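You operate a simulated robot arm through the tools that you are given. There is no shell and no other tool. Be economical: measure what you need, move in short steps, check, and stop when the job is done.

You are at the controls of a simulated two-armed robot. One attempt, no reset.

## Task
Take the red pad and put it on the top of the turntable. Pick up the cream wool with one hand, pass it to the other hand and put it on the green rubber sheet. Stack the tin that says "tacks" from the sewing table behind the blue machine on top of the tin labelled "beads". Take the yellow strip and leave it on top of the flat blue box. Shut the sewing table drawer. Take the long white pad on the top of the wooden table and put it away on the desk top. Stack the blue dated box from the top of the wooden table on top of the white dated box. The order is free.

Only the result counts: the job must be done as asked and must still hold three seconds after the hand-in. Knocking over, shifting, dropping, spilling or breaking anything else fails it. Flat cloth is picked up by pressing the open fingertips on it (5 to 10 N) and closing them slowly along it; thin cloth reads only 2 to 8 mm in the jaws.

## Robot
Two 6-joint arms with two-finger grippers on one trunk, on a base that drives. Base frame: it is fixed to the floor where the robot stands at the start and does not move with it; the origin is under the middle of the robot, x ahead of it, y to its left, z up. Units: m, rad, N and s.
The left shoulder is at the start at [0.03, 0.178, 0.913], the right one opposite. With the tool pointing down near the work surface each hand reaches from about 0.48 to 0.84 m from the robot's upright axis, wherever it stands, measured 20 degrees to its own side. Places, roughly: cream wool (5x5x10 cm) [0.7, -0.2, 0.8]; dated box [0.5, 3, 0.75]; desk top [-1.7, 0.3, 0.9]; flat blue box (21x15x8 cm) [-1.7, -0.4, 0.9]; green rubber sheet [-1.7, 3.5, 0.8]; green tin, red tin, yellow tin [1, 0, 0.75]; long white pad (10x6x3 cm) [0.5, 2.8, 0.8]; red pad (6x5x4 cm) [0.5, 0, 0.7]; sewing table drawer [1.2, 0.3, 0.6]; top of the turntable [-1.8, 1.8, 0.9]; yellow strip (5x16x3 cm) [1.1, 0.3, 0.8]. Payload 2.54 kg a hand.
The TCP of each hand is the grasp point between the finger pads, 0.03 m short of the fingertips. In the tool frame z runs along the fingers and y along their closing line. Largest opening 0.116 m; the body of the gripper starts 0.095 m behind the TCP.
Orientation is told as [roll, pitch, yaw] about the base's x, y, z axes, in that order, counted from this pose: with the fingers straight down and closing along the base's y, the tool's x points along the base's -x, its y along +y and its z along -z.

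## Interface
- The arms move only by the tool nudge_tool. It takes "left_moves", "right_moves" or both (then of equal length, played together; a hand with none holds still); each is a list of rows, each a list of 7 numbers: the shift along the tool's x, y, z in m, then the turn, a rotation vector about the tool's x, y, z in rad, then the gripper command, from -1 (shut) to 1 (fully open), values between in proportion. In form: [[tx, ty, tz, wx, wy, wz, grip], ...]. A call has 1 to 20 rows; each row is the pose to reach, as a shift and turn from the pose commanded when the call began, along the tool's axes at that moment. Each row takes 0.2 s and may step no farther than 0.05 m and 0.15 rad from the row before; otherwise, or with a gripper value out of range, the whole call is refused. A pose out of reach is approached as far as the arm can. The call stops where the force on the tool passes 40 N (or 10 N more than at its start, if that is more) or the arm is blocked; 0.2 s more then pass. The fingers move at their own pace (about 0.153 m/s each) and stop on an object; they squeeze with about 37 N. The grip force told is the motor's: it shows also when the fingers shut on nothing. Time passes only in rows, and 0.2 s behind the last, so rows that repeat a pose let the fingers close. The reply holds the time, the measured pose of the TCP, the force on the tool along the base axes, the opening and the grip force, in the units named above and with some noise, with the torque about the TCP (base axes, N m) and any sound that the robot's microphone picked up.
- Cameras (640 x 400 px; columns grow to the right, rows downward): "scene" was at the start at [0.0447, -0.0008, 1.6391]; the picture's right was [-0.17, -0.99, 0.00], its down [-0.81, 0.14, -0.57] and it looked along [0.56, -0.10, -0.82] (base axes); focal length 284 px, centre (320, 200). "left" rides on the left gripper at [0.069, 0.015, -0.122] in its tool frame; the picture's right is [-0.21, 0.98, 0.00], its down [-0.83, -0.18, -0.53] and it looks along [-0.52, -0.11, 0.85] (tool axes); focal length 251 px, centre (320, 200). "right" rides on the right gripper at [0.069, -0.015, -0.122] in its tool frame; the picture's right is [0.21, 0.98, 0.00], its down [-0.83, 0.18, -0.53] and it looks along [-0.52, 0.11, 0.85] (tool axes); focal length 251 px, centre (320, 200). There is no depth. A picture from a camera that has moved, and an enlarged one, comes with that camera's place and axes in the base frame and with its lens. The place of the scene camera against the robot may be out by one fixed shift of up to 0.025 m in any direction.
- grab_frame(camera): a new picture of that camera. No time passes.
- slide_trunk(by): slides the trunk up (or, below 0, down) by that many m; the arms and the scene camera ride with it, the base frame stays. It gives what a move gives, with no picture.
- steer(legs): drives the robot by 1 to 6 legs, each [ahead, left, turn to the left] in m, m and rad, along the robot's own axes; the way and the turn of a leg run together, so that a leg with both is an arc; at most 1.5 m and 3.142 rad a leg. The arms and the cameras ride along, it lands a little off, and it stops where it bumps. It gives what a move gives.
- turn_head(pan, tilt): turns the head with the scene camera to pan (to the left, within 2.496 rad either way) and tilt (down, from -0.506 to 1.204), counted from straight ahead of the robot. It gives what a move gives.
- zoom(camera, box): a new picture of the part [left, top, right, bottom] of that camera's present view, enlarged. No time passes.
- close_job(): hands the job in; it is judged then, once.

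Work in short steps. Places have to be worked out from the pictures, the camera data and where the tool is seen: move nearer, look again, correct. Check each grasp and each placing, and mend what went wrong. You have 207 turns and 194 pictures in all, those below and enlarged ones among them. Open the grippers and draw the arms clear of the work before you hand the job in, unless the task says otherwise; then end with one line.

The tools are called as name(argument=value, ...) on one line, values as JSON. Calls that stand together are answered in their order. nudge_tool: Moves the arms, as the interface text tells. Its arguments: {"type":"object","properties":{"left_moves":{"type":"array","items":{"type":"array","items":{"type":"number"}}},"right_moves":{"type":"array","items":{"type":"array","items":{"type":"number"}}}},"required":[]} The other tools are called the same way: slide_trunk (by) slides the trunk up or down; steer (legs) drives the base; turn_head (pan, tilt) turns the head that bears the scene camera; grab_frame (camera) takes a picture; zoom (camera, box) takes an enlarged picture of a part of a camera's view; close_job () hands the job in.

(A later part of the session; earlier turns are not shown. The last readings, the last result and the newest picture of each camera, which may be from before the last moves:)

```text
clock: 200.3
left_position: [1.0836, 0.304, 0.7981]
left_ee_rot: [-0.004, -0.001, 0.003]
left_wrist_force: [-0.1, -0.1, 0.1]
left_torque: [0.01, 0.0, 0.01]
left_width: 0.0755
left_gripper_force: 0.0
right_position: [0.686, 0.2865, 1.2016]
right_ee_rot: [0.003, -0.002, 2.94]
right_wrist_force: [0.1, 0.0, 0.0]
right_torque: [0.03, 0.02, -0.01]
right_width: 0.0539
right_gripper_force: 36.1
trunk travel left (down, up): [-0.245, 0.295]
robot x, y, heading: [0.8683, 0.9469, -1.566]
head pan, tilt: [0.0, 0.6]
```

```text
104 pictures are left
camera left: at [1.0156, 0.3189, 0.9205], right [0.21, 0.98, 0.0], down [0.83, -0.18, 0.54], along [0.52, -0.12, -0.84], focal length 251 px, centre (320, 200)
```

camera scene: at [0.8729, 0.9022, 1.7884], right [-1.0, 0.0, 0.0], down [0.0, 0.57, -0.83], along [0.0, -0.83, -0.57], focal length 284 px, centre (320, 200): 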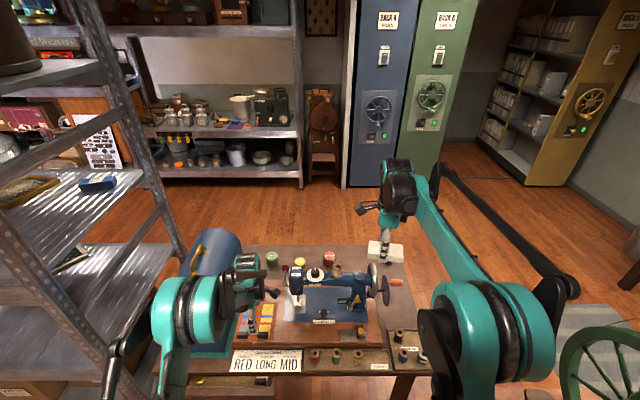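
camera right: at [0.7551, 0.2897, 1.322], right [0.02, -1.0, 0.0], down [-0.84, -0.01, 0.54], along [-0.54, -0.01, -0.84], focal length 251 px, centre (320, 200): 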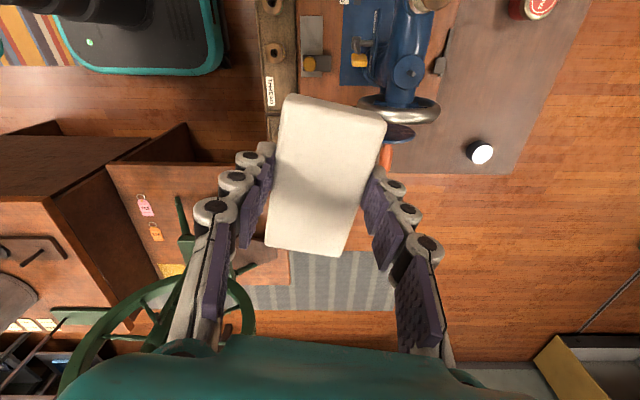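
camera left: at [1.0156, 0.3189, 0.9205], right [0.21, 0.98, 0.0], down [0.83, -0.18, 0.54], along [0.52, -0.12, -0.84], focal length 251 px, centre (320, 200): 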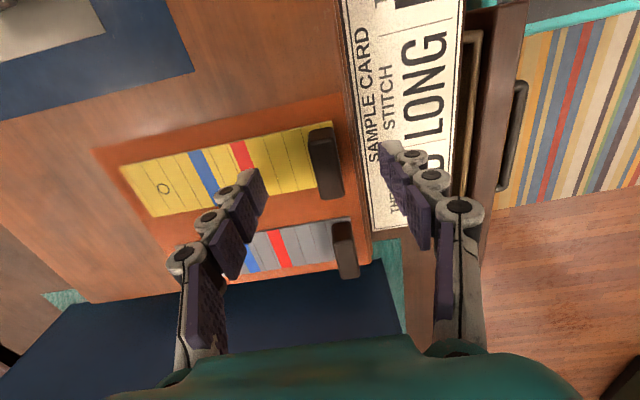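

Aligned. Lower to TCP ≈ 0.770 and close on the block.

nudge_tool(left_moves=[[0.001, 0, 0.012, 0, 0, 0, 0.3], [0.001, 0, 0.022, 0, 0, 0, 0.3], [0.001, 0, 0.028, 0, 0, 0, 0.3], [0.001, 0, 0.028, 0, 0, 0, 0.3]])

nudge_tool(left_moves=[[0, 0, 0, 0, 0, 0, 0], [0, 0, 0, 0, 0, 0, -0.4], [0, 0, 0, 0, 0, 0, -1], [0, 0, 0, 0, 0, 0, -1], [0, 0, 0, 0, 0, 0, -1]])

grab_frame(camera="left")

```text
clock: 201.3
left_position: [1.083, 0.3056, 0.7699]
left_ee_rot: [-0.002, -0.003, 0.004]
left_wrist_force: [0.2, 0.0, 1.4]
left_torque: [-0.03, -0.03, 0.01]
left_width: 0.0778
left_gripper_force: 0.0
right_position: [0.6862, 0.2893, 1.2017]
right_ee_rot: [0.004, -0.002, 2.941]
right_wrist_force: [-0.2, -0.3, -0.6]
right_torque: [-0.06, -0.02, 0.02]
right_width: 0.0538
right_gripper_force: 36.9
trunk travel left (down, up): [-0.245, 0.295]
robot x, y, heading: [0.8709, 0.9497, -1.571]
head pan, tilt: [0.0, 0.6]
```

```text
clock: 201.9
left_position: [1.0834, 0.3158, 0.7718]
left_ee_rot: [0.018, 0.0, 0.003]
left_wrist_force: [-2.4, 43.6, 2.1]
left_torque: [0.82, -0.05, -0.19]
left_width: 0.0366
left_gripper_force: 36.6
right_position: [0.6864, 0.2919, 1.2028]
right_ee_rot: [0.007, 0.001, 2.943]
right_wrist_force: [-0.1, -0.9, -0.6]
right_torque: [0.0, -0.03, 0.01]
right_width: 0.0535
right_gripper_force: 36.6
trunk travel left (down, up): [-0.245, 0.295]
robot x, y, heading: [0.8698, 0.949, -1.568]
head pan, tilt: [0.0, 0.6]
stopped in row 2 (left hand): the force on the tool passed its limit at 44 N (the readings are from after the stop); the commanded pose is now the measured one
```

```text
103 pictures are left
camera left: at [1.0143, 0.3279, 0.894], right [0.21, 0.98, 0.02], down [0.83, -0.19, 0.53], along [0.52, -0.1, -0.85], focal length 251 px, centre (320, 200)
```

left: 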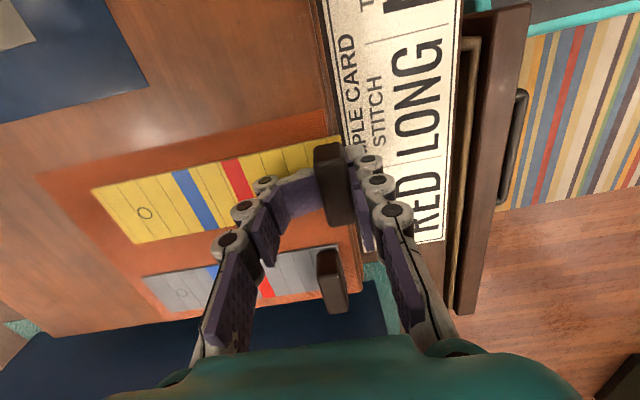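

The +y finger met resistance. Zoom to see what the fingers touch.

zoom(camera="left", box=[230, 110, 430, 270])

```text
2.50 times, centred on (330, 190) of left
camera zoom: at [1.0143, 0.3279, 0.894], right [0.21, 0.98, 0.02], down [0.83, -0.19, 0.53], along [0.52, -0.1, -0.85], focal length 629 px, centre (295, 225)
```

zoom: 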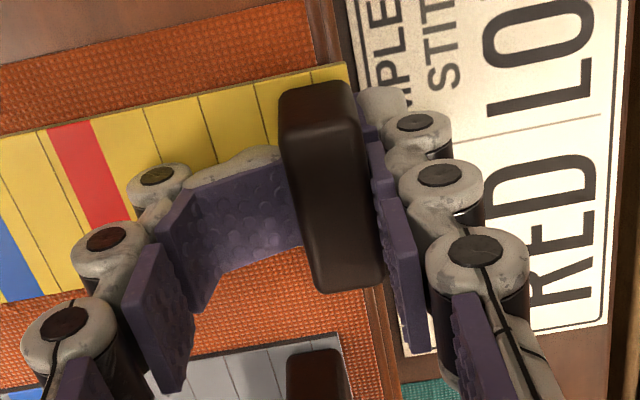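

The -y fingertip folded on the strip; I open, rise 4 cm and re-measure.

nudge_tool(left_moves=[[0, 0, 0, 0, 0, 0, 0.0], [0, 0, 0, 0, 0, 0, 0.3], [0, 0, -0.02, 0, 0, 0, 0.3], [0, 0, -0.04, 0, 0, 0, 0.3], [0, 0, -0.04, 0, 0, 0, 0.3]])

grab_frame(camera="left")

zoom(camera="scene", box=[200, 270, 320, 390])

```text
clock: 203.1
left_position: [1.0828, 0.3085, 0.8105]
left_ee_rot: [0.009, -0.002, 0.003]
left_wrist_force: [-0.2, -0.8, -0.9]
left_torque: [0.02, 0.02, -0.01]
left_width: 0.0759
left_gripper_force: 0.1
right_position: [0.6869, 0.2881, 1.2013]
right_ee_rot: [0.002, -0.003, 2.941]
right_wrist_force: [0.2, 0.4, 0.0]
right_torque: [-0.02, -0.02, -0.01]
right_width: 0.0539
right_gripper_force: 36.5
trunk travel left (down, up): [-0.245, 0.295]
robot x, y, heading: [0.8677, 0.9556, -1.569]
head pan, tilt: [0.0, 0.6]
```

```text
101 pictures are left
camera left: at [1.0148, 0.3218, 0.932], right [0.21, 0.98, 0.01], down [0.83, -0.18, 0.53], along [0.52, -0.1, -0.85], focal length 251 px, centre (320, 200)
```

left: 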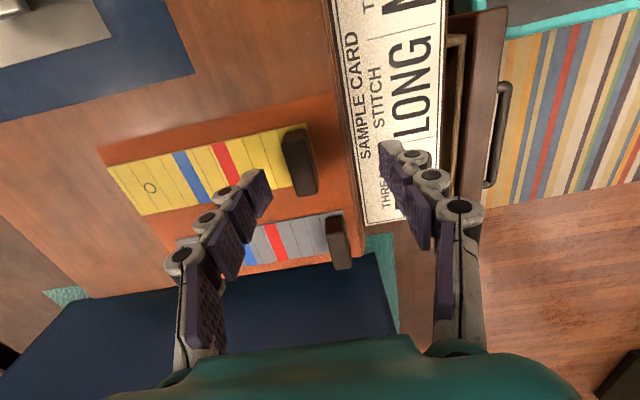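

```text
3.33 times, centred on (260, 330) of scene
camera zoom: at [0.873, 0.902, 1.7883], right [-1.0, 0.0, 0.0], down [0.0, 0.57, -0.82], along [0.0, -0.82, -0.57], focal length 948 px, centre (520, -233)
```

zoom: 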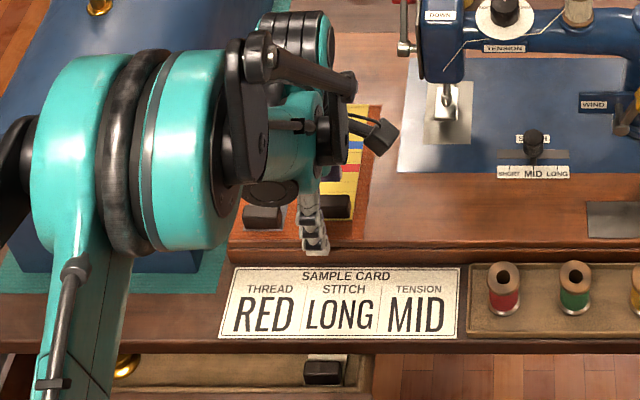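

The strip slid ~1 cm toward -y. Re-centre on the block (y ≈ 0.294) at TCP z ≈ 0.779 and close slowly.

nudge_tool(left_moves=[[0, -0.0145, 0, -0.009, 0, 0, 0.0], [0, -0.0145, 0.015, -0.009, 0, 0, -0.1], [0, -0.0145, 0.028, -0.009, 0, 0, -0.1], [0, -0.0145, 0.0315, -0.009, 0, 0, -0.1], [0, -0.0145, 0.0315, -0.009, 0, 0, -0.1]])

grab_frame(camera="left")

```text
clock: 204.1
left_position: [1.0829, 0.2951, 0.7834]
left_ee_rot: [0.017, -0.004, 0.003]
left_wrist_force: [0.4, 6.1, 26.2]
left_torque: [0.45, 0.05, -0.02]
left_width: 0.0706
left_gripper_force: 11.5
right_position: [0.6852, 0.2909, 1.2036]
right_ee_rot: [0.004, 0.001, 2.94]
right_wrist_force: [0.4, -0.8, -0.8]
right_torque: [-0.02, -0.02, 0.02]
right_width: 0.0541
right_gripper_force: 37.1
trunk travel left (down, up): [-0.245, 0.295]
robot x, y, heading: [0.8649, 0.9478, -1.571]
head pan, tilt: [0.0, 0.6]
stopped in row 4 (left hand): the force on the tool passed its limit at 40 N (the readings are from after the stop); the commanded pose is now the measured one
```

```text
99 pictures are left
camera left: at [1.0143, 0.3078, 0.9053], right [0.21, 0.98, 0.02], down [0.83, -0.19, 0.53], along [0.52, -0.1, -0.85], focal length 251 px, centre (320, 200)
```

left: 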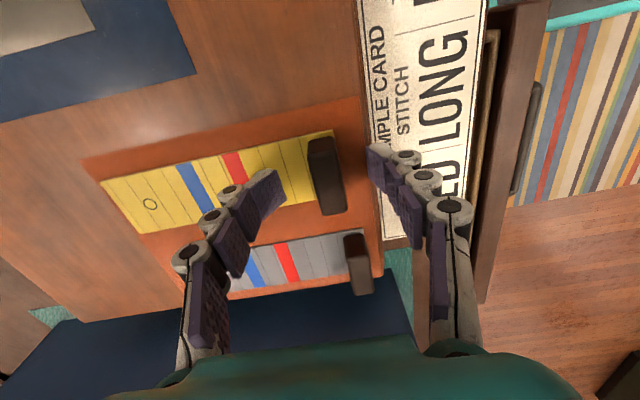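

The tip touched the strip surface (~0.75). I rise 8 mm, correct roll and y (block at y ≈ 0.299), then close slowly.

nudge_tool(left_moves=[[0, 0.0, -0.015, 0.017, 0, 0, 0.3], [0, 0.004, -0.015, 0.017, 0, 0, 0.2], [0, 0.004, -0.008, 0.017, 0, 0, 0.0], [0, 0.004, -0.008, 0.017, 0, 0, -0.2], [0, 0.004, -0.008, 0.017, 0, 0, -0.4]])

grab_frame(camera="left")

```text
clock: 205.3
left_position: [1.0818, 0.2964, 0.7894]
left_ee_rot: [-0.002, -0.002, 0.004]
left_wrist_force: [1.1, -8.0, 22.8]
left_torque: [-0.64, 0.01, -0.01]
left_width: 0.0415
left_gripper_force: 4.9
right_position: [0.6849, 0.2882, 1.2013]
right_ee_rot: [0.007, -0.001, 2.94]
right_wrist_force: [0.0, -0.4, 0.4]
right_torque: [0.02, 0.0, 0.01]
right_width: 0.0538
right_gripper_force: 37.1
trunk travel left (down, up): [-0.245, 0.295]
robot x, y, heading: [0.869, 0.9479, -1.573]
head pan, tilt: [0.0, 0.6]
```

```text
98 pictures are left
camera left: at [1.014, 0.3123, 0.9117], right [0.21, 0.98, 0.0], down [0.83, -0.18, 0.54], along [0.52, -0.11, -0.84], focal length 251 px, centre (320, 200)
```

left: 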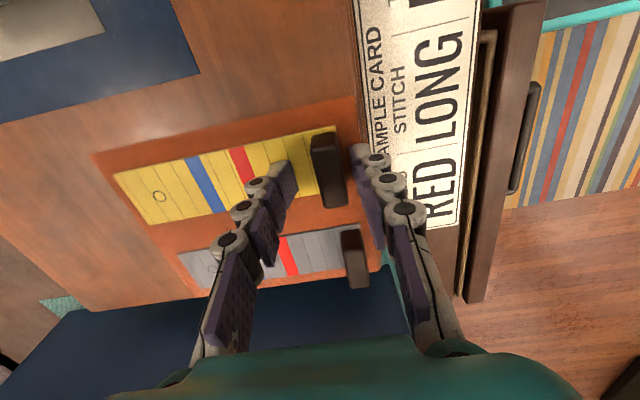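

-y tip still rubs the strip. Raise 4 mm and close fully.

nudge_tool(left_moves=[[0, 0.001, -0.004, 0, 0, 0, -0.4], [0, 0.001, -0.005, 0, 0, 0, -0.6], [0, 0.001, -0.005, 0, 0, 0, -0.8], [0, 0.001, -0.005, 0, 0, 0, -1], [0, 0.001, -0.005, 0, 0, 0, -1]])

zoom(camera="left", box=[220, 100, 440, 270])

```text
clock: 206.5
left_position: [1.0836, 0.2991, 0.7933]
left_ee_rot: [0.002, -0.001, 0.003]
left_wrist_force: [-0.4, 0.4, 0.3]
left_torque: [-0.01, -0.01, 0.02]
left_width: 0.0146
left_gripper_force: 36.9
right_position: [0.6859, 0.2881, 1.2018]
right_ee_rot: [0.004, -0.002, 2.941]
right_wrist_force: [0.2, -0.4, -0.2]
right_torque: [0.0, -0.01, 0.02]
right_width: 0.054
right_gripper_force: 36.8
trunk travel left (down, up): [-0.245, 0.295]
robot x, y, heading: [0.8688, 0.9531, -1.574]
head pan, tilt: [0.0, 0.6]
```

```text
2.35 times, centred on (330, 185) of left
camera zoom: at [1.0146, 0.3127, 0.9154], right [0.21, 0.98, 0.0], down [0.83, -0.18, 0.54], along [0.52, -0.11, -0.84], focal length 592 px, centre (296, 235)
```

zoom: 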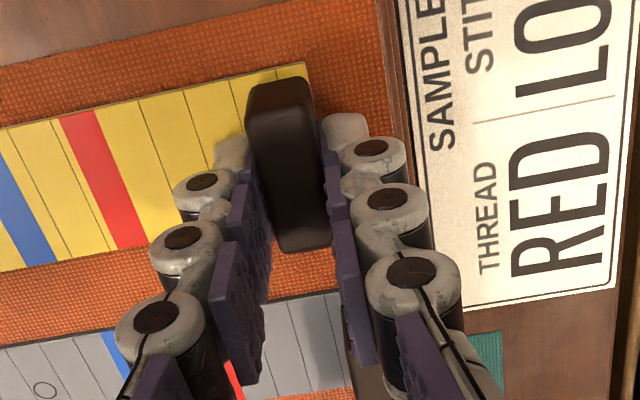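

Clean grip on the block (14.6 mm). Lift and check.

nudge_tool(left_moves=[[0, 0, -0.01, 0, 0, 0, -1], [0, 0, -0.03, 0, 0, 0, -1], [0, 0, -0.06, 0, 0, 0, -1], [0, 0, -0.1, 0, 0, 0, -1], [0, 0, -0.14, 0, 0, 0, -1], [0, 0, -0.18, 0, 0, 0, -1]])

grab_frame(camera="left")

```text
clock: 207.9
left_position: [1.0821, 0.2996, 0.9744]
left_ee_rot: [0.0, -0.001, 0.004]
left_wrist_force: [0.0, 0.6, 0.2]
left_torque: [0.02, 0.0, -0.01]
left_width: 0.0145
left_gripper_force: 37.1
right_position: [0.6873, 0.2895, 1.2013]
right_ee_rot: [0.004, -0.003, 2.942]
right_wrist_force: [0.3, -0.2, -0.1]
right_torque: [-0.03, 0.01, -0.01]
right_width: 0.0538
right_gripper_force: 37.2
trunk travel left (down, up): [-0.245, 0.295]
robot x, y, heading: [0.8696, 0.9504, -1.573]
head pan, tilt: [0.0, 0.6]
```

```text
96 pictures are left
camera left: at [1.0139, 0.3144, 1.0966], right [0.21, 0.98, 0.0], down [0.83, -0.18, 0.54], along [0.52, -0.11, -0.84], focal length 251 px, centre (320, 200)
```

left: 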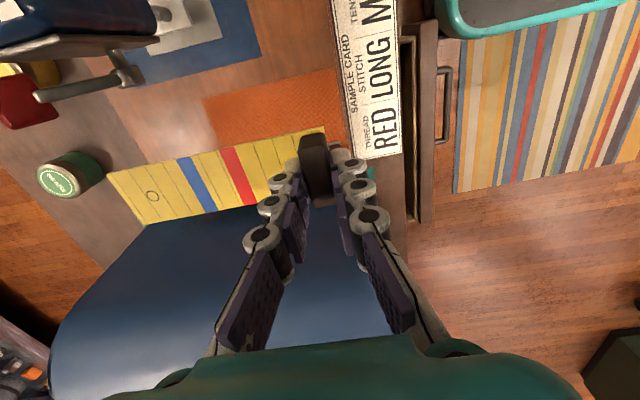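

Strip held. Raise the trunk, back out, turn to face -x in the open area, and go along the corridor to the desk side.

slide_trunk(by=0.15)

steer(legs=[[-1.2, 0, 0], [0, 0.26, 0], [0, 0, -1.57]])

turn_head(pan=0, tilt=0.6)

grab_frame(camera="scene")

```text
clock: 209.6
left_position: [1.0825, 0.3001, 1.1222]
left_ee_rot: [0.002, -0.003, 0.003]
left_wrist_force: [-0.7, -0.2, 0.1]
left_torque: [0.0, 0.03, 0.0]
left_width: 0.0148
left_gripper_force: 37.0
right_position: [0.6858, 0.2872, 1.3498]
right_ee_rot: [0.005, -0.001, 2.941]
right_wrist_force: [-0.9, -0.3, -0.1]
right_torque: [-0.01, -0.03, 0.01]
right_width: 0.0542
right_gripper_force: 36.5
trunk travel left (down, up): [-0.395, 0.145]
robot x, y, heading: [0.8701, 0.9505, -1.568]
head pan, tilt: [0.0, 0.6]
```

```text
clock: 221.0
left_position: [0.4785, 1.9281, 1.1238]
left_ee_rot: [0.002, -0.003, -1.55]
left_wrist_force: [0.4, -1.1, 0.2]
left_torque: [0.02, -0.01, 0.0]
left_width: 0.0144
left_gripper_force: 37.5
right_position: [0.4615, 2.3252, 1.3512]
right_ee_rot: [0.005, -0.002, 1.386]
right_wrist_force: [0.0, -0.1, 0.9]
right_torque: [0.02, 0.03, -0.01]
right_width: 0.0541
right_gripper_force: 36.5
trunk travel left (down, up): [-0.395, 0.145]
robot x, y, heading: [1.1267, 2.1511, -3.126]
head pan, tilt: [0.0, 0.6]
```

```text
clock: 221.6
left_position: [0.4785, 1.9289, 1.1235]
left_ee_rot: [0.002, -0.001, -1.552]
left_wrist_force: [-0.9, -0.2, 0.4]
left_torque: [-0.01, 0.0, -0.02]
left_width: 0.0148
left_gripper_force: 36.6
right_position: [0.459, 2.3251, 1.3513]
right_ee_rot: [0.002, -0.003, 1.385]
right_wrist_force: [-0.9, 0.8, 0.5]
right_torque: [0.02, 0.01, 0.05]
right_width: 0.0539
right_gripper_force: 37.2
trunk travel left (down, up): [-0.395, 0.145]
robot x, y, heading: [1.1275, 2.1526, -3.122]
head pan, tilt: [0.0, 0.6]
```

```text
95 pictures are left
camera scene: at [1.0697, 2.1623, 1.9383], right [-0.02, 1.0, 0.0], down [0.57, 0.01, -0.82], along [-0.82, -0.01, -0.57], focal length 284 px, centre (320, 200)
```

scene: 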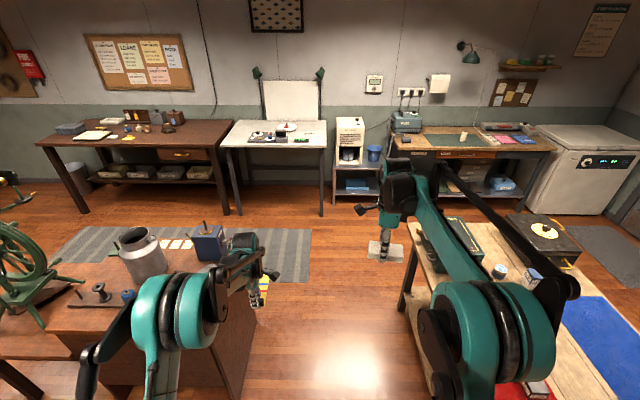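

Corridor is clear. Drive forward to x≈-0.65, then sideways left to the desk.

steer(legs=[[0, 0, -0.02], [1.0, 0, 0], [0.78, 0, 0], [0, 1.2, 0], [0, 1.15, 0]])

turn_head(pan=0, tilt=0.75)

grab_frame(camera="scene")

grab_frame(camera="left")

grab_frame(camera="right")

```text
clock: 242.1
left_position: [-1.3378, -0.3899, 1.1232]
left_ee_rot: [0.001, -0.002, -1.572]
left_wrist_force: [-0.6, -0.1, -0.3]
left_torque: [0.04, -0.01, 0.01]
left_width: 0.0144
left_gripper_force: 37.1
right_position: [-1.347, 0.0063, 1.3507]
right_ee_rot: [0.004, -0.002, 1.368]
right_wrist_force: [-0.6, 0.2, -0.1]
right_torque: [0.02, 0.01, 0.0]
right_width: 0.0539
right_gripper_force: 37.0
trunk travel left (down, up): [-0.395, 0.145]
robot x, y, heading: [-0.6881, -0.1817, 3.142]
head pan, tilt: [0.0, 0.6]
```

```text
clock: 242.8
left_position: [-1.3379, -0.3909, 1.124]
left_ee_rot: [0.002, -0.001, -1.573]
left_wrist_force: [1.2, -0.4, 0.3]
left_torque: [0.01, -0.01, 0.01]
left_width: 0.0145
left_gripper_force: 36.9
right_position: [-1.347, 0.0058, 1.352]
right_ee_rot: [0.005, -0.001, 1.367]
right_wrist_force: [-0.5, 0.6, 0.7]
right_torque: [0.01, -0.01, 0.02]
right_width: 0.0538
right_gripper_force: 36.9
trunk travel left (down, up): [-0.395, 0.145]
robot x, y, heading: [-0.687, -0.1776, 3.137]
head pan, tilt: [0.0, 0.75]
```

```text
94 pictures are left
camera scene: at [-0.7366, -0.1688, 1.9255], right [0.0, 1.0, 0.0], down [0.68, 0.0, -0.73], along [-0.73, 0.0, -0.68], focal length 284 px, centre (320, 200)
```

scene: 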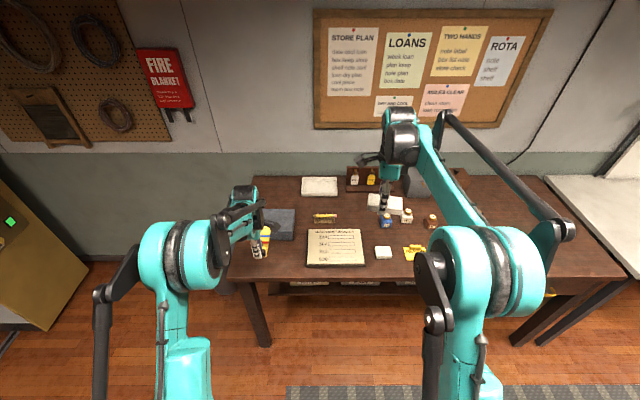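

```text
93 pictures are left
camera left: at [-1.3223, -0.3214, 1.2456], right [0.98, -0.22, 0.0], down [-0.18, -0.82, 0.54], along [-0.11, -0.52, -0.84], focal length 251 px, centre (320, 200)
```

left: 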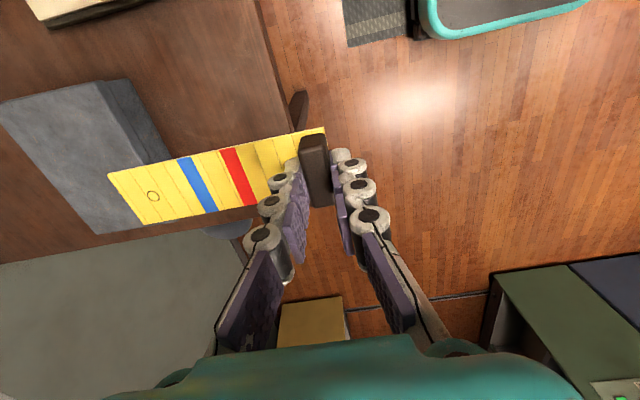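

```text
92 pictures are left
camera right: at [-1.3481, -0.0651, 1.4717], right [-1.0, -0.01, 0.0], down [-0.01, 0.84, 0.54], along [-0.01, 0.54, -0.84], focal length 251 px, centre (320, 200)
```

right: 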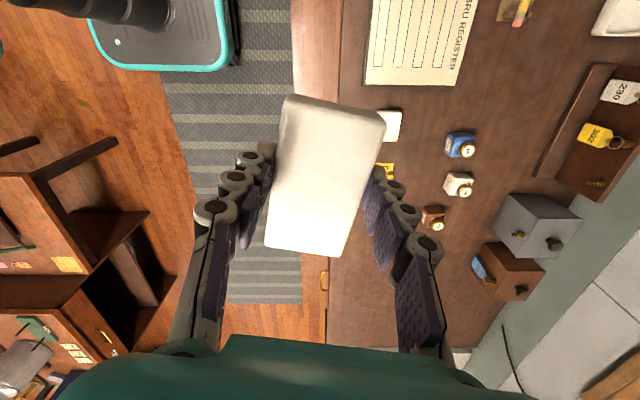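

Zoom on the flat blue box in the scene camera, and the left camera.

zoom(camera="scene", box=[230, 165, 350, 285])

zoom(camera="left", box=[0, 60, 200, 250])

```text
3.33 times, centred on (290, 225) of scene
camera zoom: at [-0.7366, -0.1688, 1.9255], right [0.0, 1.0, 0.0], down [0.68, 0.0, -0.73], along [-0.73, 0.0, -0.68], focal length 948 px, centre (420, 117)
```

zoom: 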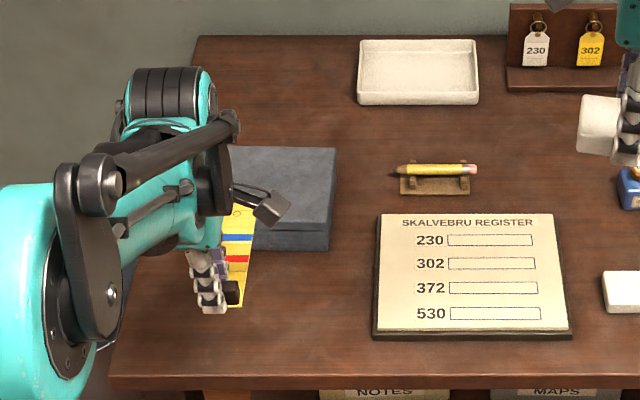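

```text
2.11 times, centred on (100, 155) of left
camera zoom: at [-1.3223, -0.3214, 1.2456], right [0.98, -0.22, 0.0], down [-0.18, -0.82, 0.54], along [-0.11, -0.52, -0.84], focal length 529 px, centre (783, 295)
```

zoom: 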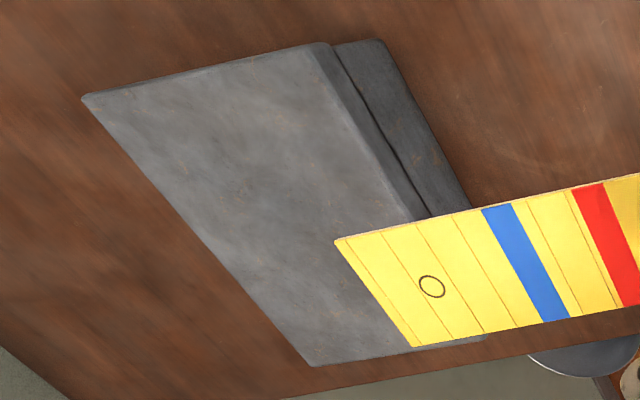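

The box top is about x -1.74…-1.585, y -0.51…-0.30, z ≈ 0.92. I turn the strip to lie along y and drive ahead 0.33 m.

nudge_tool(left_moves=[[0, 0, -0.01, 0, 0, 0.143, -1], [0, 0, -0.02, 0, 0, 0.286, -1], [0, 0, -0.03, 0, 0, 0.429, -1], [0, 0, -0.03, 0, 0, 0.572, -1], [0, 0, -0.03, 0, 0, 0.715, -1], [0, 0, -0.03, 0, 0, 0.858, -1], [0, 0, -0.03, 0, 0, 1.0, -1], [0, 0, -0.03, 0, 0, 1.143, -1], [0, 0, -0.03, 0, 0, 1.286, -1], [0, 0, -0.03, 0, 0, 1.43, -1], [0, 0, -0.03, 0, 0, 1.571, -1]])

steer(legs=[[0.33, 0, 0]])

grab_frame(camera="left")

grab_frame(camera="scene")

```text
clock: 245.2
left_position: [-1.3383, -0.39, 1.1533]
left_ee_rot: [0.002, 0.002, 3.139]
left_wrist_force: [0.7, -0.3, -0.1]
left_torque: [-0.03, -0.01, 0.03]
left_width: 0.0147
left_gripper_force: 37.0
right_position: [-1.3465, 0.0072, 1.3507]
right_ee_rot: [0.002, -0.002, 1.366]
right_wrist_force: [0.5, 0.4, 0.5]
right_torque: [0.0, -0.02, 0.0]
right_width: 0.0539
right_gripper_force: 37.2
trunk travel left (down, up): [-0.395, 0.145]
robot x, y, heading: [-0.6852, -0.1794, 3.139]
head pan, tilt: [0.0, 0.75]
```

```text
clock: 247.4
left_position: [-1.6674, -0.3883, 1.1539]
left_ee_rot: [0.002, 0.0, 3.139]
left_wrist_force: [0.2, 0.3, 0.4]
left_torque: [-0.04, -0.05, 0.0]
left_width: 0.0146
left_gripper_force: 37.1
right_position: [-1.6771, 0.0086, 1.352]
right_ee_rot: [0.003, 0.0, 1.365]
right_wrist_force: [0.3, 0.3, -0.2]
right_torque: [0.0, 0.02, -0.03]
right_width: 0.0541
right_gripper_force: 37.6
trunk travel left (down, up): [-0.395, 0.145]
robot x, y, heading: [-1.0157, -0.1805, 3.134]
head pan, tilt: [0.0, 0.75]
```

```text
89 pictures are left
camera left: at [-1.5984, -0.4032, 1.276], right [-0.22, -0.98, 0.0], down [-0.83, 0.18, 0.53], along [-0.52, 0.11, -0.85], focal length 251 px, centre (320, 200)
```

left: 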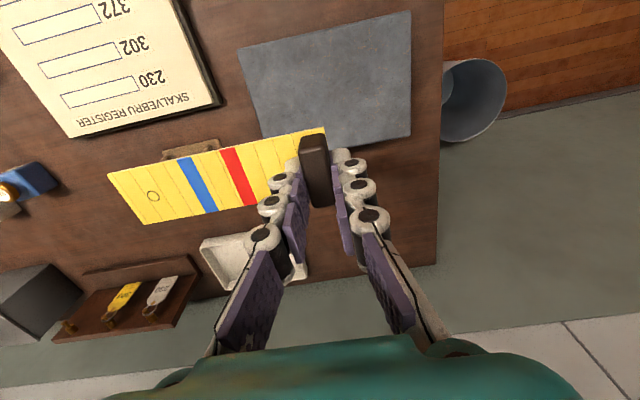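

```text
88 pictures are left
camera scene: at [-1.0663, -0.1669, 1.9254], right [0.01, 1.0, 0.0], down [0.68, 0.0, -0.73], along [-0.73, 0.0, -0.68], focal length 284 px, centre (320, 200)
```

scene: 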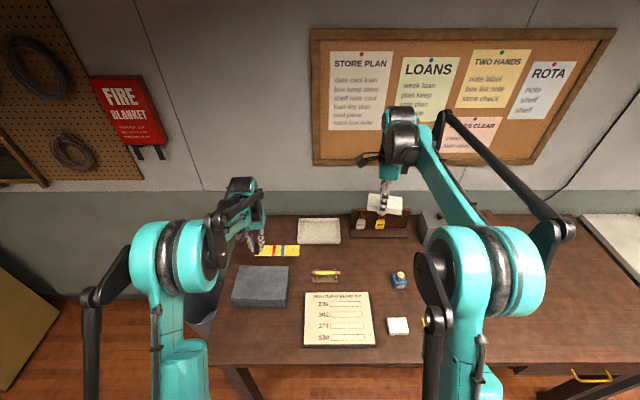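

Box top centre [-1.663, -0.406], z ≈ 0.92. Move TCP to [-1.663, -0.478] and lower to ~1.0, then look.

nudge_tool(left_moves=[[0.001, 0.03, 0, 0, 0, 0, -1], [0.003, 0.06, 0, 0, 0, 0, -1], [0.004, 0.09, 0, 0, 0, 0, -1], [0.004, 0.09, 0.04, 0, 0, 0, -1], [0.004, 0.09, 0.08, 0, 0, 0, -1], [0.004, 0.09, 0.12, 0, 0, 0, -1], [0.004, 0.09, 0.15, 0, 0, 0, -1], [0.004, 0.09, 0.15, 0, 0, 0, -1]])

grab_frame(camera="left")

zoom(camera="scene", box=[200, 210, 320, 330])

```text
clock: 249.2
left_position: [-1.6635, -0.4778, 1.004]
left_ee_rot: [0.001, 0.001, 3.14]
left_wrist_force: [0.1, 0.5, 0.3]
left_torque: [-0.03, -0.03, 0.0]
left_width: 0.0146
left_gripper_force: 37.1
right_position: [-1.6762, 0.0085, 1.3524]
right_ee_rot: [0.004, -0.003, 1.363]
right_wrist_force: [-0.1, -0.5, -0.9]
right_torque: [0.04, 0.01, 0.01]
right_width: 0.0537
right_gripper_force: 37.1
trunk travel left (down, up): [-0.395, 0.145]
robot x, y, heading: [-1.0175, -0.1783, 3.136]
head pan, tilt: [0.0, 0.75]
```

```text
87 pictures are left
camera left: at [-1.5938, -0.493, 1.1261], right [-0.22, -0.98, 0.0], down [-0.83, 0.18, 0.53], along [-0.52, 0.11, -0.85], focal length 251 px, centre (320, 200)
```

left: 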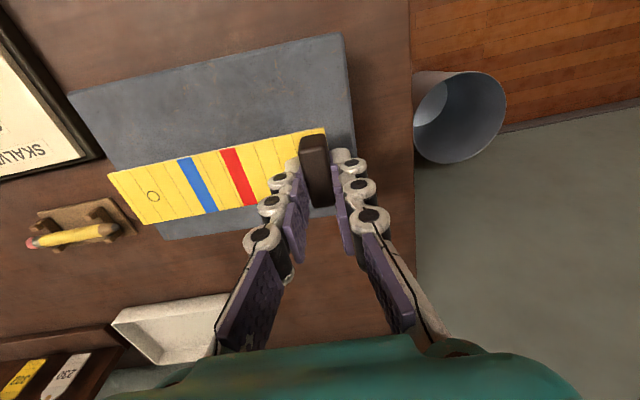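

```text
3.33 times, centred on (260, 270) of scene
camera zoom: at [-1.0653, -0.1668, 1.9255], right [0.01, 1.0, 0.0], down [0.68, 0.0, -0.73], along [-0.73, 0.0, -0.68], focal length 948 px, centre (520, -33)
```

zoom: 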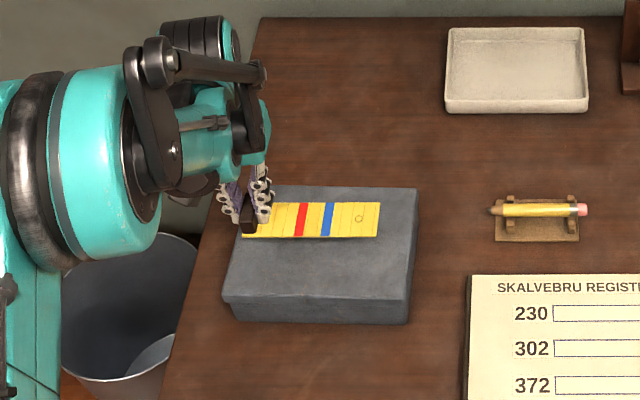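

Good. Creep down until contact.

nudge_tool(left_moves=[[0, 0, 0.015, 0, 0, 0, -1], [0, 0, 0.023, 0, 0, 0, -1], [0, 0, 0.027, 0, 0, 0, -1], [0, 0, 0.03, 0, 0, 0, -1], [0, 0, 0.033, 0, 0, 0, -1], [0, 0, 0.036, 0, 0, 0, -1], [0, 0, 0.039, 0, 0, 0, -1]])

grab_frame(camera="left")

```text
clock: 250.8
left_position: [-1.6637, -0.4776, 0.9649]
left_ee_rot: [0.002, 0.001, 3.14]
left_wrist_force: [-0.3, -1.3, 0.5]
left_torque: [-0.01, 0.0, -0.01]
left_width: 0.0146
left_gripper_force: 37.5
right_position: [-1.6762, 0.0084, 1.3512]
right_ee_rot: [0.005, -0.002, 1.366]
right_wrist_force: [0.0, 0.0, -0.8]
right_torque: [0.02, -0.02, 0.01]
right_width: 0.0536
right_gripper_force: 37.1
trunk travel left (down, up): [-0.395, 0.145]
robot x, y, heading: [-1.0163, -0.1775, 3.14]
head pan, tilt: [0.0, 0.75]
```

```text
85 pictures are left
camera left: at [-1.5941, -0.4937, 1.087], right [-0.22, -0.98, 0.0], down [-0.83, 0.18, 0.53], along [-0.52, 0.11, -0.85], focal length 251 px, centre (320, 200)
```

left: 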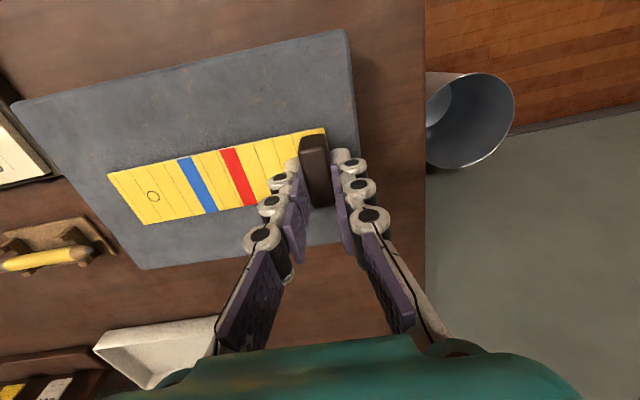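

No contact yet. Continue down in 3 mm steps.

nudge_tool(left_moves=[[0, 0, 0.003, 0, 0, 0, -1], [0, 0, 0.006, 0, 0, 0, -1], [0, 0, 0.009, 0, 0, 0, -1], [0, 0, 0.012, 0, 0, 0, -1], [0, 0, 0.015, 0, 0, 0, -1], [0, 0, 0.018, 0, 0, 0, -1]])

```text
clock: 251.4
left_position: [-1.664, -0.478, 0.962]
left_ee_rot: [0.004, -0.002, 3.141]
left_wrist_force: [4.0, 1.3, 23.8]
left_torque: [0.07, -0.17, -0.04]
left_width: 0.0146
left_gripper_force: 37.2
right_position: [-1.6745, 0.0098, 1.3529]
right_ee_rot: [0.005, -0.001, 1.364]
right_wrist_force: [0.2, 0.9, -0.9]
right_torque: [0.01, -0.02, 0.02]
right_width: 0.0539
right_gripper_force: 36.9
trunk travel left (down, up): [-0.395, 0.145]
robot x, y, heading: [-1.0131, -0.1784, 3.136]
head pan, tilt: [0.0, 0.75]
stopped in row 3 (left hand): the force on the tool passed its limit at 42 N (the readings are from after the stop); the commanded pose is now the measured one
```

Contact at 0.962. Open gradually and rise.

nudge_tool(left_moves=[[0, 0, -0.001, 0, 0, 0, -0.6], [0, 0, -0.001, 0, 0, 0, -0.3], [0, 0, -0.001, 0, 0, 0, 0], [0, 0, -0.015, 0, 0, 0, 0], [0, 0, -0.05, 0, 0, 0, 0.2], [0, 0, -0.09, 0, 0, 0, 0.2], [0, 0, -0.13, 0, 0, 0, 0.2], [0, 0, -0.17, 0, 0, 0, 0.2]])

grab_frame(camera="left")

grab_frame(camera="right")

```text
clock: 253.2
left_position: [-1.666, -0.4769, 1.1302]
left_ee_rot: [0.002, -0.001, 3.138]
left_wrist_force: [0.3, 1.0, -0.1]
left_torque: [-0.03, 0.04, 0.03]
left_width: 0.07
left_gripper_force: 0.0
right_position: [-1.676, 0.0085, 1.3525]
right_ee_rot: [0.004, -0.003, 1.365]
right_wrist_force: [0.0, 0.6, -0.4]
right_torque: [0.01, 0.04, 0.0]
right_width: 0.054
right_gripper_force: 36.7
trunk travel left (down, up): [-0.395, 0.145]
robot x, y, heading: [-1.0166, -0.178, 3.133]
head pan, tilt: [0.0, 0.75]
```

```text
84 pictures are left
camera left: at [-1.5951, -0.4926, 1.2522], right [-0.22, -0.98, 0.0], down [-0.82, 0.18, 0.54], along [-0.52, 0.11, -0.84], focal length 251 px, centre (320, 200)
```

left: 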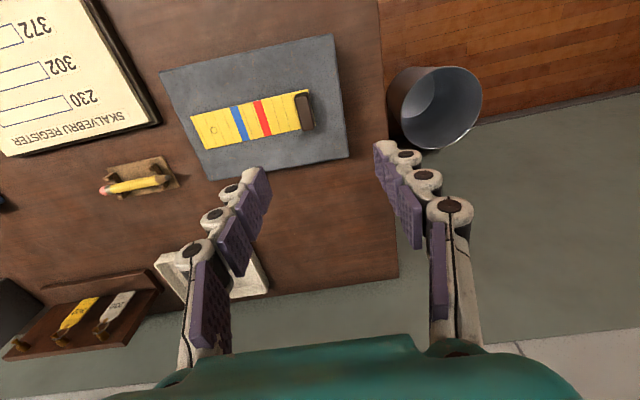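

```text
83 pictures are left
camera right: at [-1.6763, -0.0619, 1.4723], right [-1.0, -0.01, 0.0], down [-0.01, 0.84, 0.54], along [-0.01, 0.54, -0.84], focal length 251 px, centre (320, 200)
```

right: 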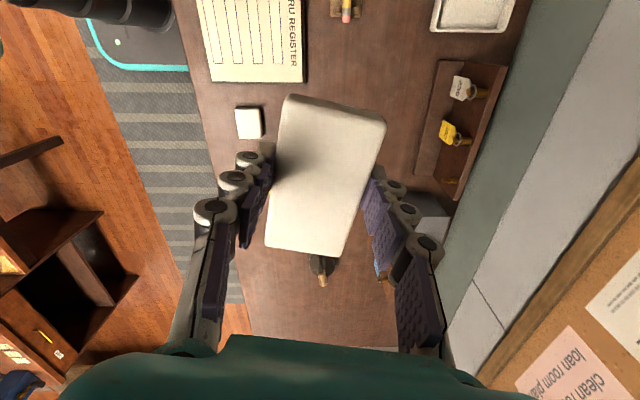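

The strip lies on the box. Back off slightly and strafe right to a free part of the desk for the white pad.

steer(legs=[[-0.15, 0, 0.006], [0, -0.55, 0]])

grab_frame(camera="right")

grab_frame(camera="scene")

```text
clock: 257.3
left_position: [-1.5163, 0.0651, 1.1286]
left_ee_rot: [0.002, -0.001, -3.141]
left_wrist_force: [-0.1, 0.1, -0.5]
left_torque: [0.0, 0.01, -0.03]
left_width: 0.0696
left_gripper_force: 0.1
right_position: [-1.529, 0.5519, 1.3514]
right_ee_rot: [0.004, -0.002, 1.368]
right_wrist_force: [0.3, 0.0, -0.6]
right_torque: [0.0, 0.04, -0.01]
right_width: 0.054
right_gripper_force: 37.1
trunk travel left (down, up): [-0.395, 0.145]
robot x, y, heading: [-0.8688, 0.3658, 3.142]
head pan, tilt: [0.0, 0.75]
```

```text
82 pictures are left
camera right: at [-1.5291, 0.4807, 1.4717], right [-1.0, -0.01, 0.0], down [-0.01, 0.84, 0.54], along [-0.01, 0.54, -0.84], focal length 251 px, centre (320, 200)
```

right: 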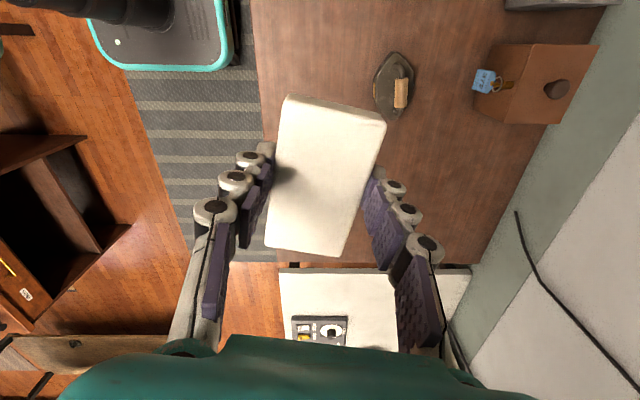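

```text
81 pictures are left
camera scene: at [-0.9174, 0.3784, 1.9254], right [0.0, 1.0, 0.0], down [0.68, 0.0, -0.73], along [-0.73, 0.0, -0.68], focal length 284 px, centre (320, 200)
```

scene: 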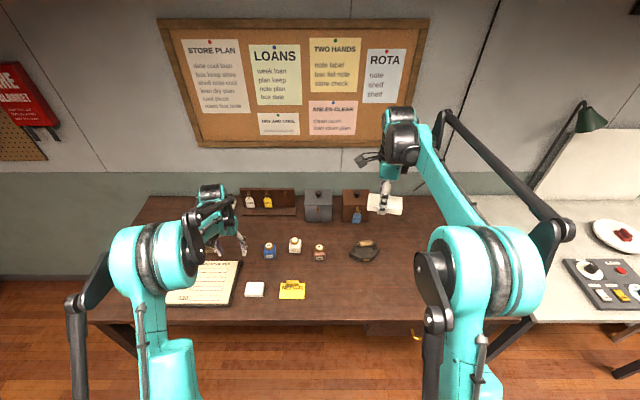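

Free spot at about [-1.52, 0.72]. Move the right hand there and down to z ≈ 0.95.

nudge_tool(right_moves=[[-0.042, 0.006, 0.02, 0, 0, 0, -1], [-0.084, 0.012, 0.04, 0, 0, 0, -1], [-0.126, 0.019, 0.06, 0, 0, 0, -1], [-0.166, 0.025, 0.08, 0, 0, 0, -1], [-0.166, 0.025, 0.12, 0, 0, 0, -1], [-0.166, 0.025, 0.165, 0, 0, 0, -1], [-0.166, 0.025, 0.21, 0, 0, 0, -1], [-0.166, 0.025, 0.255, 0, 0, 0, -1], [-0.166, 0.025, 0.3, 0, 0, 0, -1], [-0.166, 0.025, 0.345, 0, 0, 0, -1], [-0.166, 0.025, 0.39, 0, 0, 0, -1], [-0.166, 0.025, 0.4, 0, 0, 0, -1]])

grab_frame(camera="right")

```text
clock: 259.9
left_position: [-1.5157, 0.0646, 1.1281]
left_ee_rot: [0.005, -0.002, -3.14]
left_wrist_force: [-1.2, -0.1, 0.9]
left_torque: [0.01, -0.01, 0.03]
left_width: 0.0695
left_gripper_force: 0.0
right_position: [-1.5208, 0.7193, 0.9518]
right_ee_rot: [0.003, -0.002, 1.369]
right_wrist_force: [0.1, 0.5, 0.8]
right_torque: [0.0, -0.02, -0.04]
right_width: 0.054
right_gripper_force: 37.1
trunk travel left (down, up): [-0.395, 0.145]
robot x, y, heading: [-0.8682, 0.3688, 3.136]
head pan, tilt: [0.0, 0.75]
```

```text
80 pictures are left
camera right: at [-1.5213, 0.6493, 1.0721], right [-1.0, -0.01, 0.0], down [-0.01, 0.84, 0.54], along [-0.01, 0.54, -0.84], focal length 251 px, centre (320, 200)
```

right: 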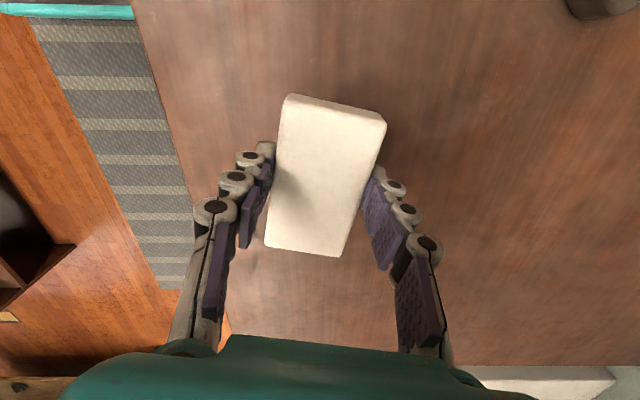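

Clear desk below. Creep down until contact.

nudge_tool(right_moves=[[0, 0, 0.015, 0, 0, 0, -1], [0, 0, 0.03, 0, 0, 0, -1], [0, 0, 0.04, 0, 0, 0, -1], [0, 0, 0.048, 0, 0, 0, -1], [0, 0, 0.053, 0, 0, 0, -1], [0, 0, 0.057, 0, 0, 0, -1], [0, 0, 0.061, 0, 0, 0, -1], [0, 0, 0.064, 0, 0, 0, -1], [0, 0, 0.067, 0, 0, 0, -1], [0, 0, 0.07, 0, 0, 0, -1], [0, 0, 0.073, 0, 0, 0, -1], [0, 0, 0.076, 0, 0, 0, -1], [0, 0, 0.079, 0, 0, 0, -1], [0, 0, 0.082, 0, 0, 0, -1], [0, 0, 0.085, 0, 0, 0, -1]])

```text
clock: 261.9
left_position: [-1.5154, 0.0638, 1.1298]
left_ee_rot: [0.003, -0.003, -3.14]
left_wrist_force: [-0.2, -0.6, -0.3]
left_torque: [-0.01, -0.02, -0.01]
left_width: 0.0695
left_gripper_force: 0.2
right_position: [-1.5221, 0.72, 0.8901]
right_ee_rot: [0.007, -0.002, 1.369]
right_wrist_force: [3.4, -0.6, 23.7]
right_torque: [0.0, -0.03, -0.03]
right_width: 0.054
right_gripper_force: 36.9
trunk travel left (down, up): [-0.395, 0.145]
robot x, y, heading: [-0.8689, 0.3701, 3.133]
head pan, tilt: [0.0, 0.75]
stopped in row 9 (right hand): the force on the tool passed its limit at 45 N (the readings are from after the stop); the commanded pose is now the measured one
```

Contact at 0.890. Open and rise.

nudge_tool(right_moves=[[0, 0, -0.001, 0, 0, 0, 0], [0, 0, -0.001, 0, 0, 0, 0.5], [0, 0, -0.01, 0, 0, 0, 0.6], [0, 0, -0.05, 0, 0, 0, 0.6], [0, 0, -0.1, 0, 0, 0, 0.6], [0, 0, -0.15, 0, 0, 0, 0.6], [0, 0, -0.2, 0, 0, 0, 0.6], [0, 0, -0.24, 0, 0, 0, 0.6]])

grab_frame(camera="right")

```text
clock: 263.7
left_position: [-1.5167, 0.065, 1.1292]
left_ee_rot: [0.003, -0.002, -3.14]
left_wrist_force: [1.0, 0.3, -0.6]
left_torque: [0.01, -0.03, 0.03]
left_width: 0.0698
left_gripper_force: 0.0
right_position: [-1.52, 0.7196, 1.1287]
right_ee_rot: [0.006, -0.004, 1.368]
right_wrist_force: [0.5, 0.0, 0.2]
right_torque: [0.0, 0.04, -0.01]
right_width: 0.0928
right_gripper_force: 0.1
trunk travel left (down, up): [-0.395, 0.145]
robot x, y, heading: [-0.8649, 0.3713, 3.138]
head pan, tilt: [0.0, 0.75]
```

```text
79 pictures are left
camera right: at [-1.5205, 0.6489, 1.2488], right [-1.0, -0.01, 0.01], down [-0.01, 0.84, 0.54], along [-0.01, 0.54, -0.84], focal length 251 px, centre (320, 200)
```

right: 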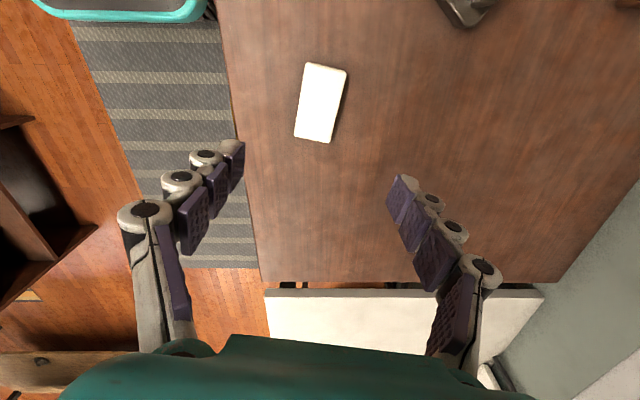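

White pad is on the desk. Now the tins: drive round to the -y side of the sewing table, facing +y.

steer(legs=[[-0.37, 0, 0.003], [0, 1.3, 0], [0, 0, -1.57], [0, -1.3, 0]])

turn_head(pan=-0.1, tilt=0.8)

grab_frame(camera="scene")

grab_frame(camera="right")

```text
clock: 282.1
left_position: [0.477, -0.2888, 1.1277]
left_ee_rot: [0.004, -0.001, 1.594]
left_wrist_force: [-0.3, 0.9, -0.3]
left_torque: [-0.02, 0.0, 0.02]
left_width: 0.0696
left_gripper_force: 0.0
right_position: [1.1302, -0.2695, 1.1278]
right_ee_rot: [0.007, -0.002, -0.18]
right_wrist_force: [-0.7, 0.4, -0.7]
right_torque: [0.01, 0.0, -0.02]
right_width: 0.0926
right_gripper_force: 0.1
trunk travel left (down, up): [-0.395, 0.145]
robot x, y, heading: [0.7944, -0.9304, 1.594]
head pan, tilt: [0.0, 0.75]
```

```text
clock: 282.8
left_position: [0.4762, -0.2877, 1.1289]
left_ee_rot: [0.005, -0.001, 1.594]
left_wrist_force: [0.6, -0.2, 0.5]
left_torque: [0.0, 0.01, 0.0]
left_width: 0.0694
left_gripper_force: 0.2
right_position: [1.1318, -0.2695, 1.1274]
right_ee_rot: [0.007, -0.001, -0.181]
right_wrist_force: [0.3, -0.5, -0.3]
right_torque: [0.03, -0.02, 0.01]
right_width: 0.0925
right_gripper_force: 0.1
trunk travel left (down, up): [-0.395, 0.145]
robot x, y, heading: [0.7932, -0.9333, 1.586]
head pan, tilt: [-0.099, 0.799]
```

```text
78 pictures are left
camera scene: at [0.8016, -0.8678, 1.9215], right [1.0, -0.08, 0.0], down [-0.06, -0.71, -0.7], along [0.06, 0.69, -0.72], focal length 284 px, centre (320, 200)
```

scene: 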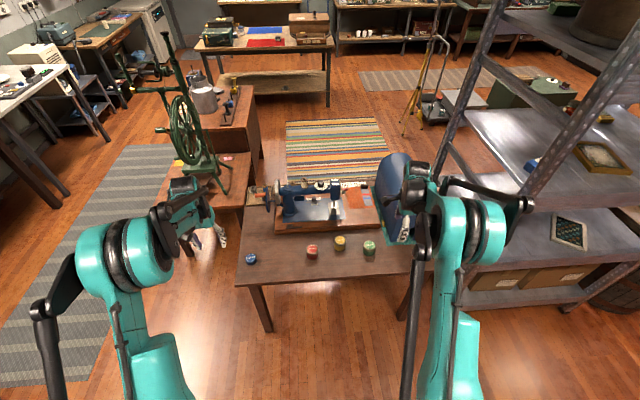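

```text
77 pictures are left
camera right: at [1.058, -0.2727, 1.2479], right [-0.03, 1.0, 0.01], down [0.84, 0.03, 0.54], along [0.54, 0.02, -0.84], focal length 251 px, centre (320, 200)
```

right: 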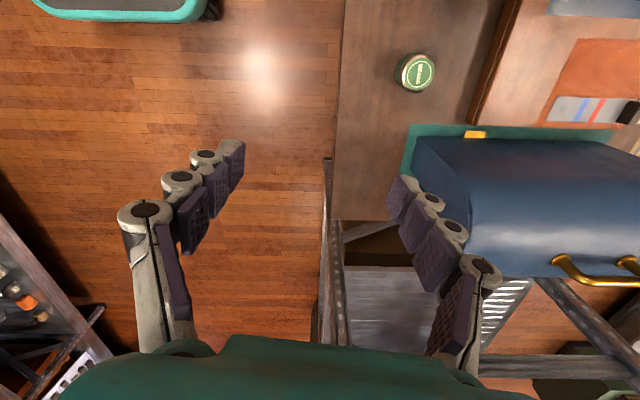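

Bring the right hand over to the red tin's x, then drive ahead 0.21 m.

nudge_tool(right_moves=[[0.045, -0.008, 0, 0, 0, 0, 1], [0.09, -0.016, 0, 0, 0, 0, 1], [0.135, -0.025, 0, 0, 0, 0, 1], [0.18, -0.033, 0, 0, 0, 0, 1], [0.225, -0.041, 0, 0, 0, 0, 1], [0.26, -0.048, 0, 0, 0, 0, 1], [0.295, -0.054, 0, 0, 0, 0, 1]])

steer(legs=[[0.2, 0, -0.017]])

grab_frame(camera="right")

```text
clock: 284.4
left_position: [0.475, -0.288, 1.1294]
left_ee_rot: [0.001, -0.002, 1.592]
left_wrist_force: [-0.7, 1.0, -1.2]
left_torque: [0.01, 0.0, -0.01]
left_width: 0.0696
left_gripper_force: 0.0
right_position: [0.8288, -0.2682, 1.1258]
right_ee_rot: [0.008, -0.003, -0.18]
right_wrist_force: [0.5, -0.2, 0.3]
right_torque: [-0.03, -0.02, -0.03]
right_width: 0.1161
right_gripper_force: 0.1
trunk travel left (down, up): [-0.395, 0.145]
robot x, y, heading: [0.7902, -0.9317, 1.591]
head pan, tilt: [-0.099, 0.799]
```

```text
clock: 286.0
left_position: [0.4843, -0.0812, 1.1283]
left_ee_rot: [0.004, 0.0, 1.576]
left_wrist_force: [0.4, -0.2, -0.7]
left_torque: [-0.02, 0.0, 0.0]
left_width: 0.0695
left_gripper_force: 0.1
right_position: [0.8398, -0.0686, 1.1259]
right_ee_rot: [0.005, -0.003, -0.199]
right_wrist_force: [-0.1, 0.1, -0.6]
right_torque: [-0.01, -0.03, -0.03]
right_width: 0.1158
right_gripper_force: 0.1
trunk travel left (down, up): [-0.395, 0.145]
robot x, y, heading: [0.7894, -0.7292, 1.574]
head pan, tilt: [-0.099, 0.799]
```

```text
76 pictures are left
camera right: at [0.7668, -0.07, 1.2462], right [-0.02, 1.0, 0.01], down [0.84, 0.01, 0.54], along [0.54, 0.01, -0.84], focal length 251 px, centre (320, 200)
```

right: 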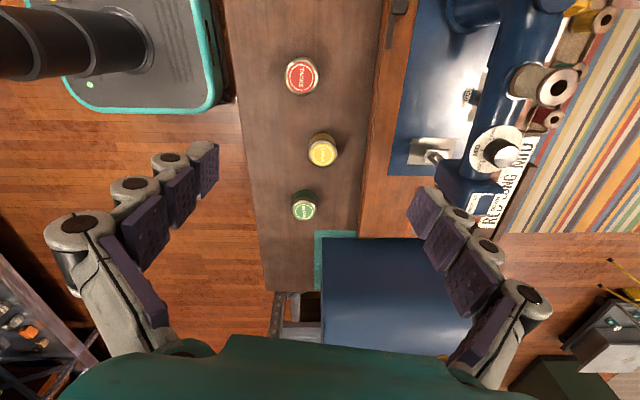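

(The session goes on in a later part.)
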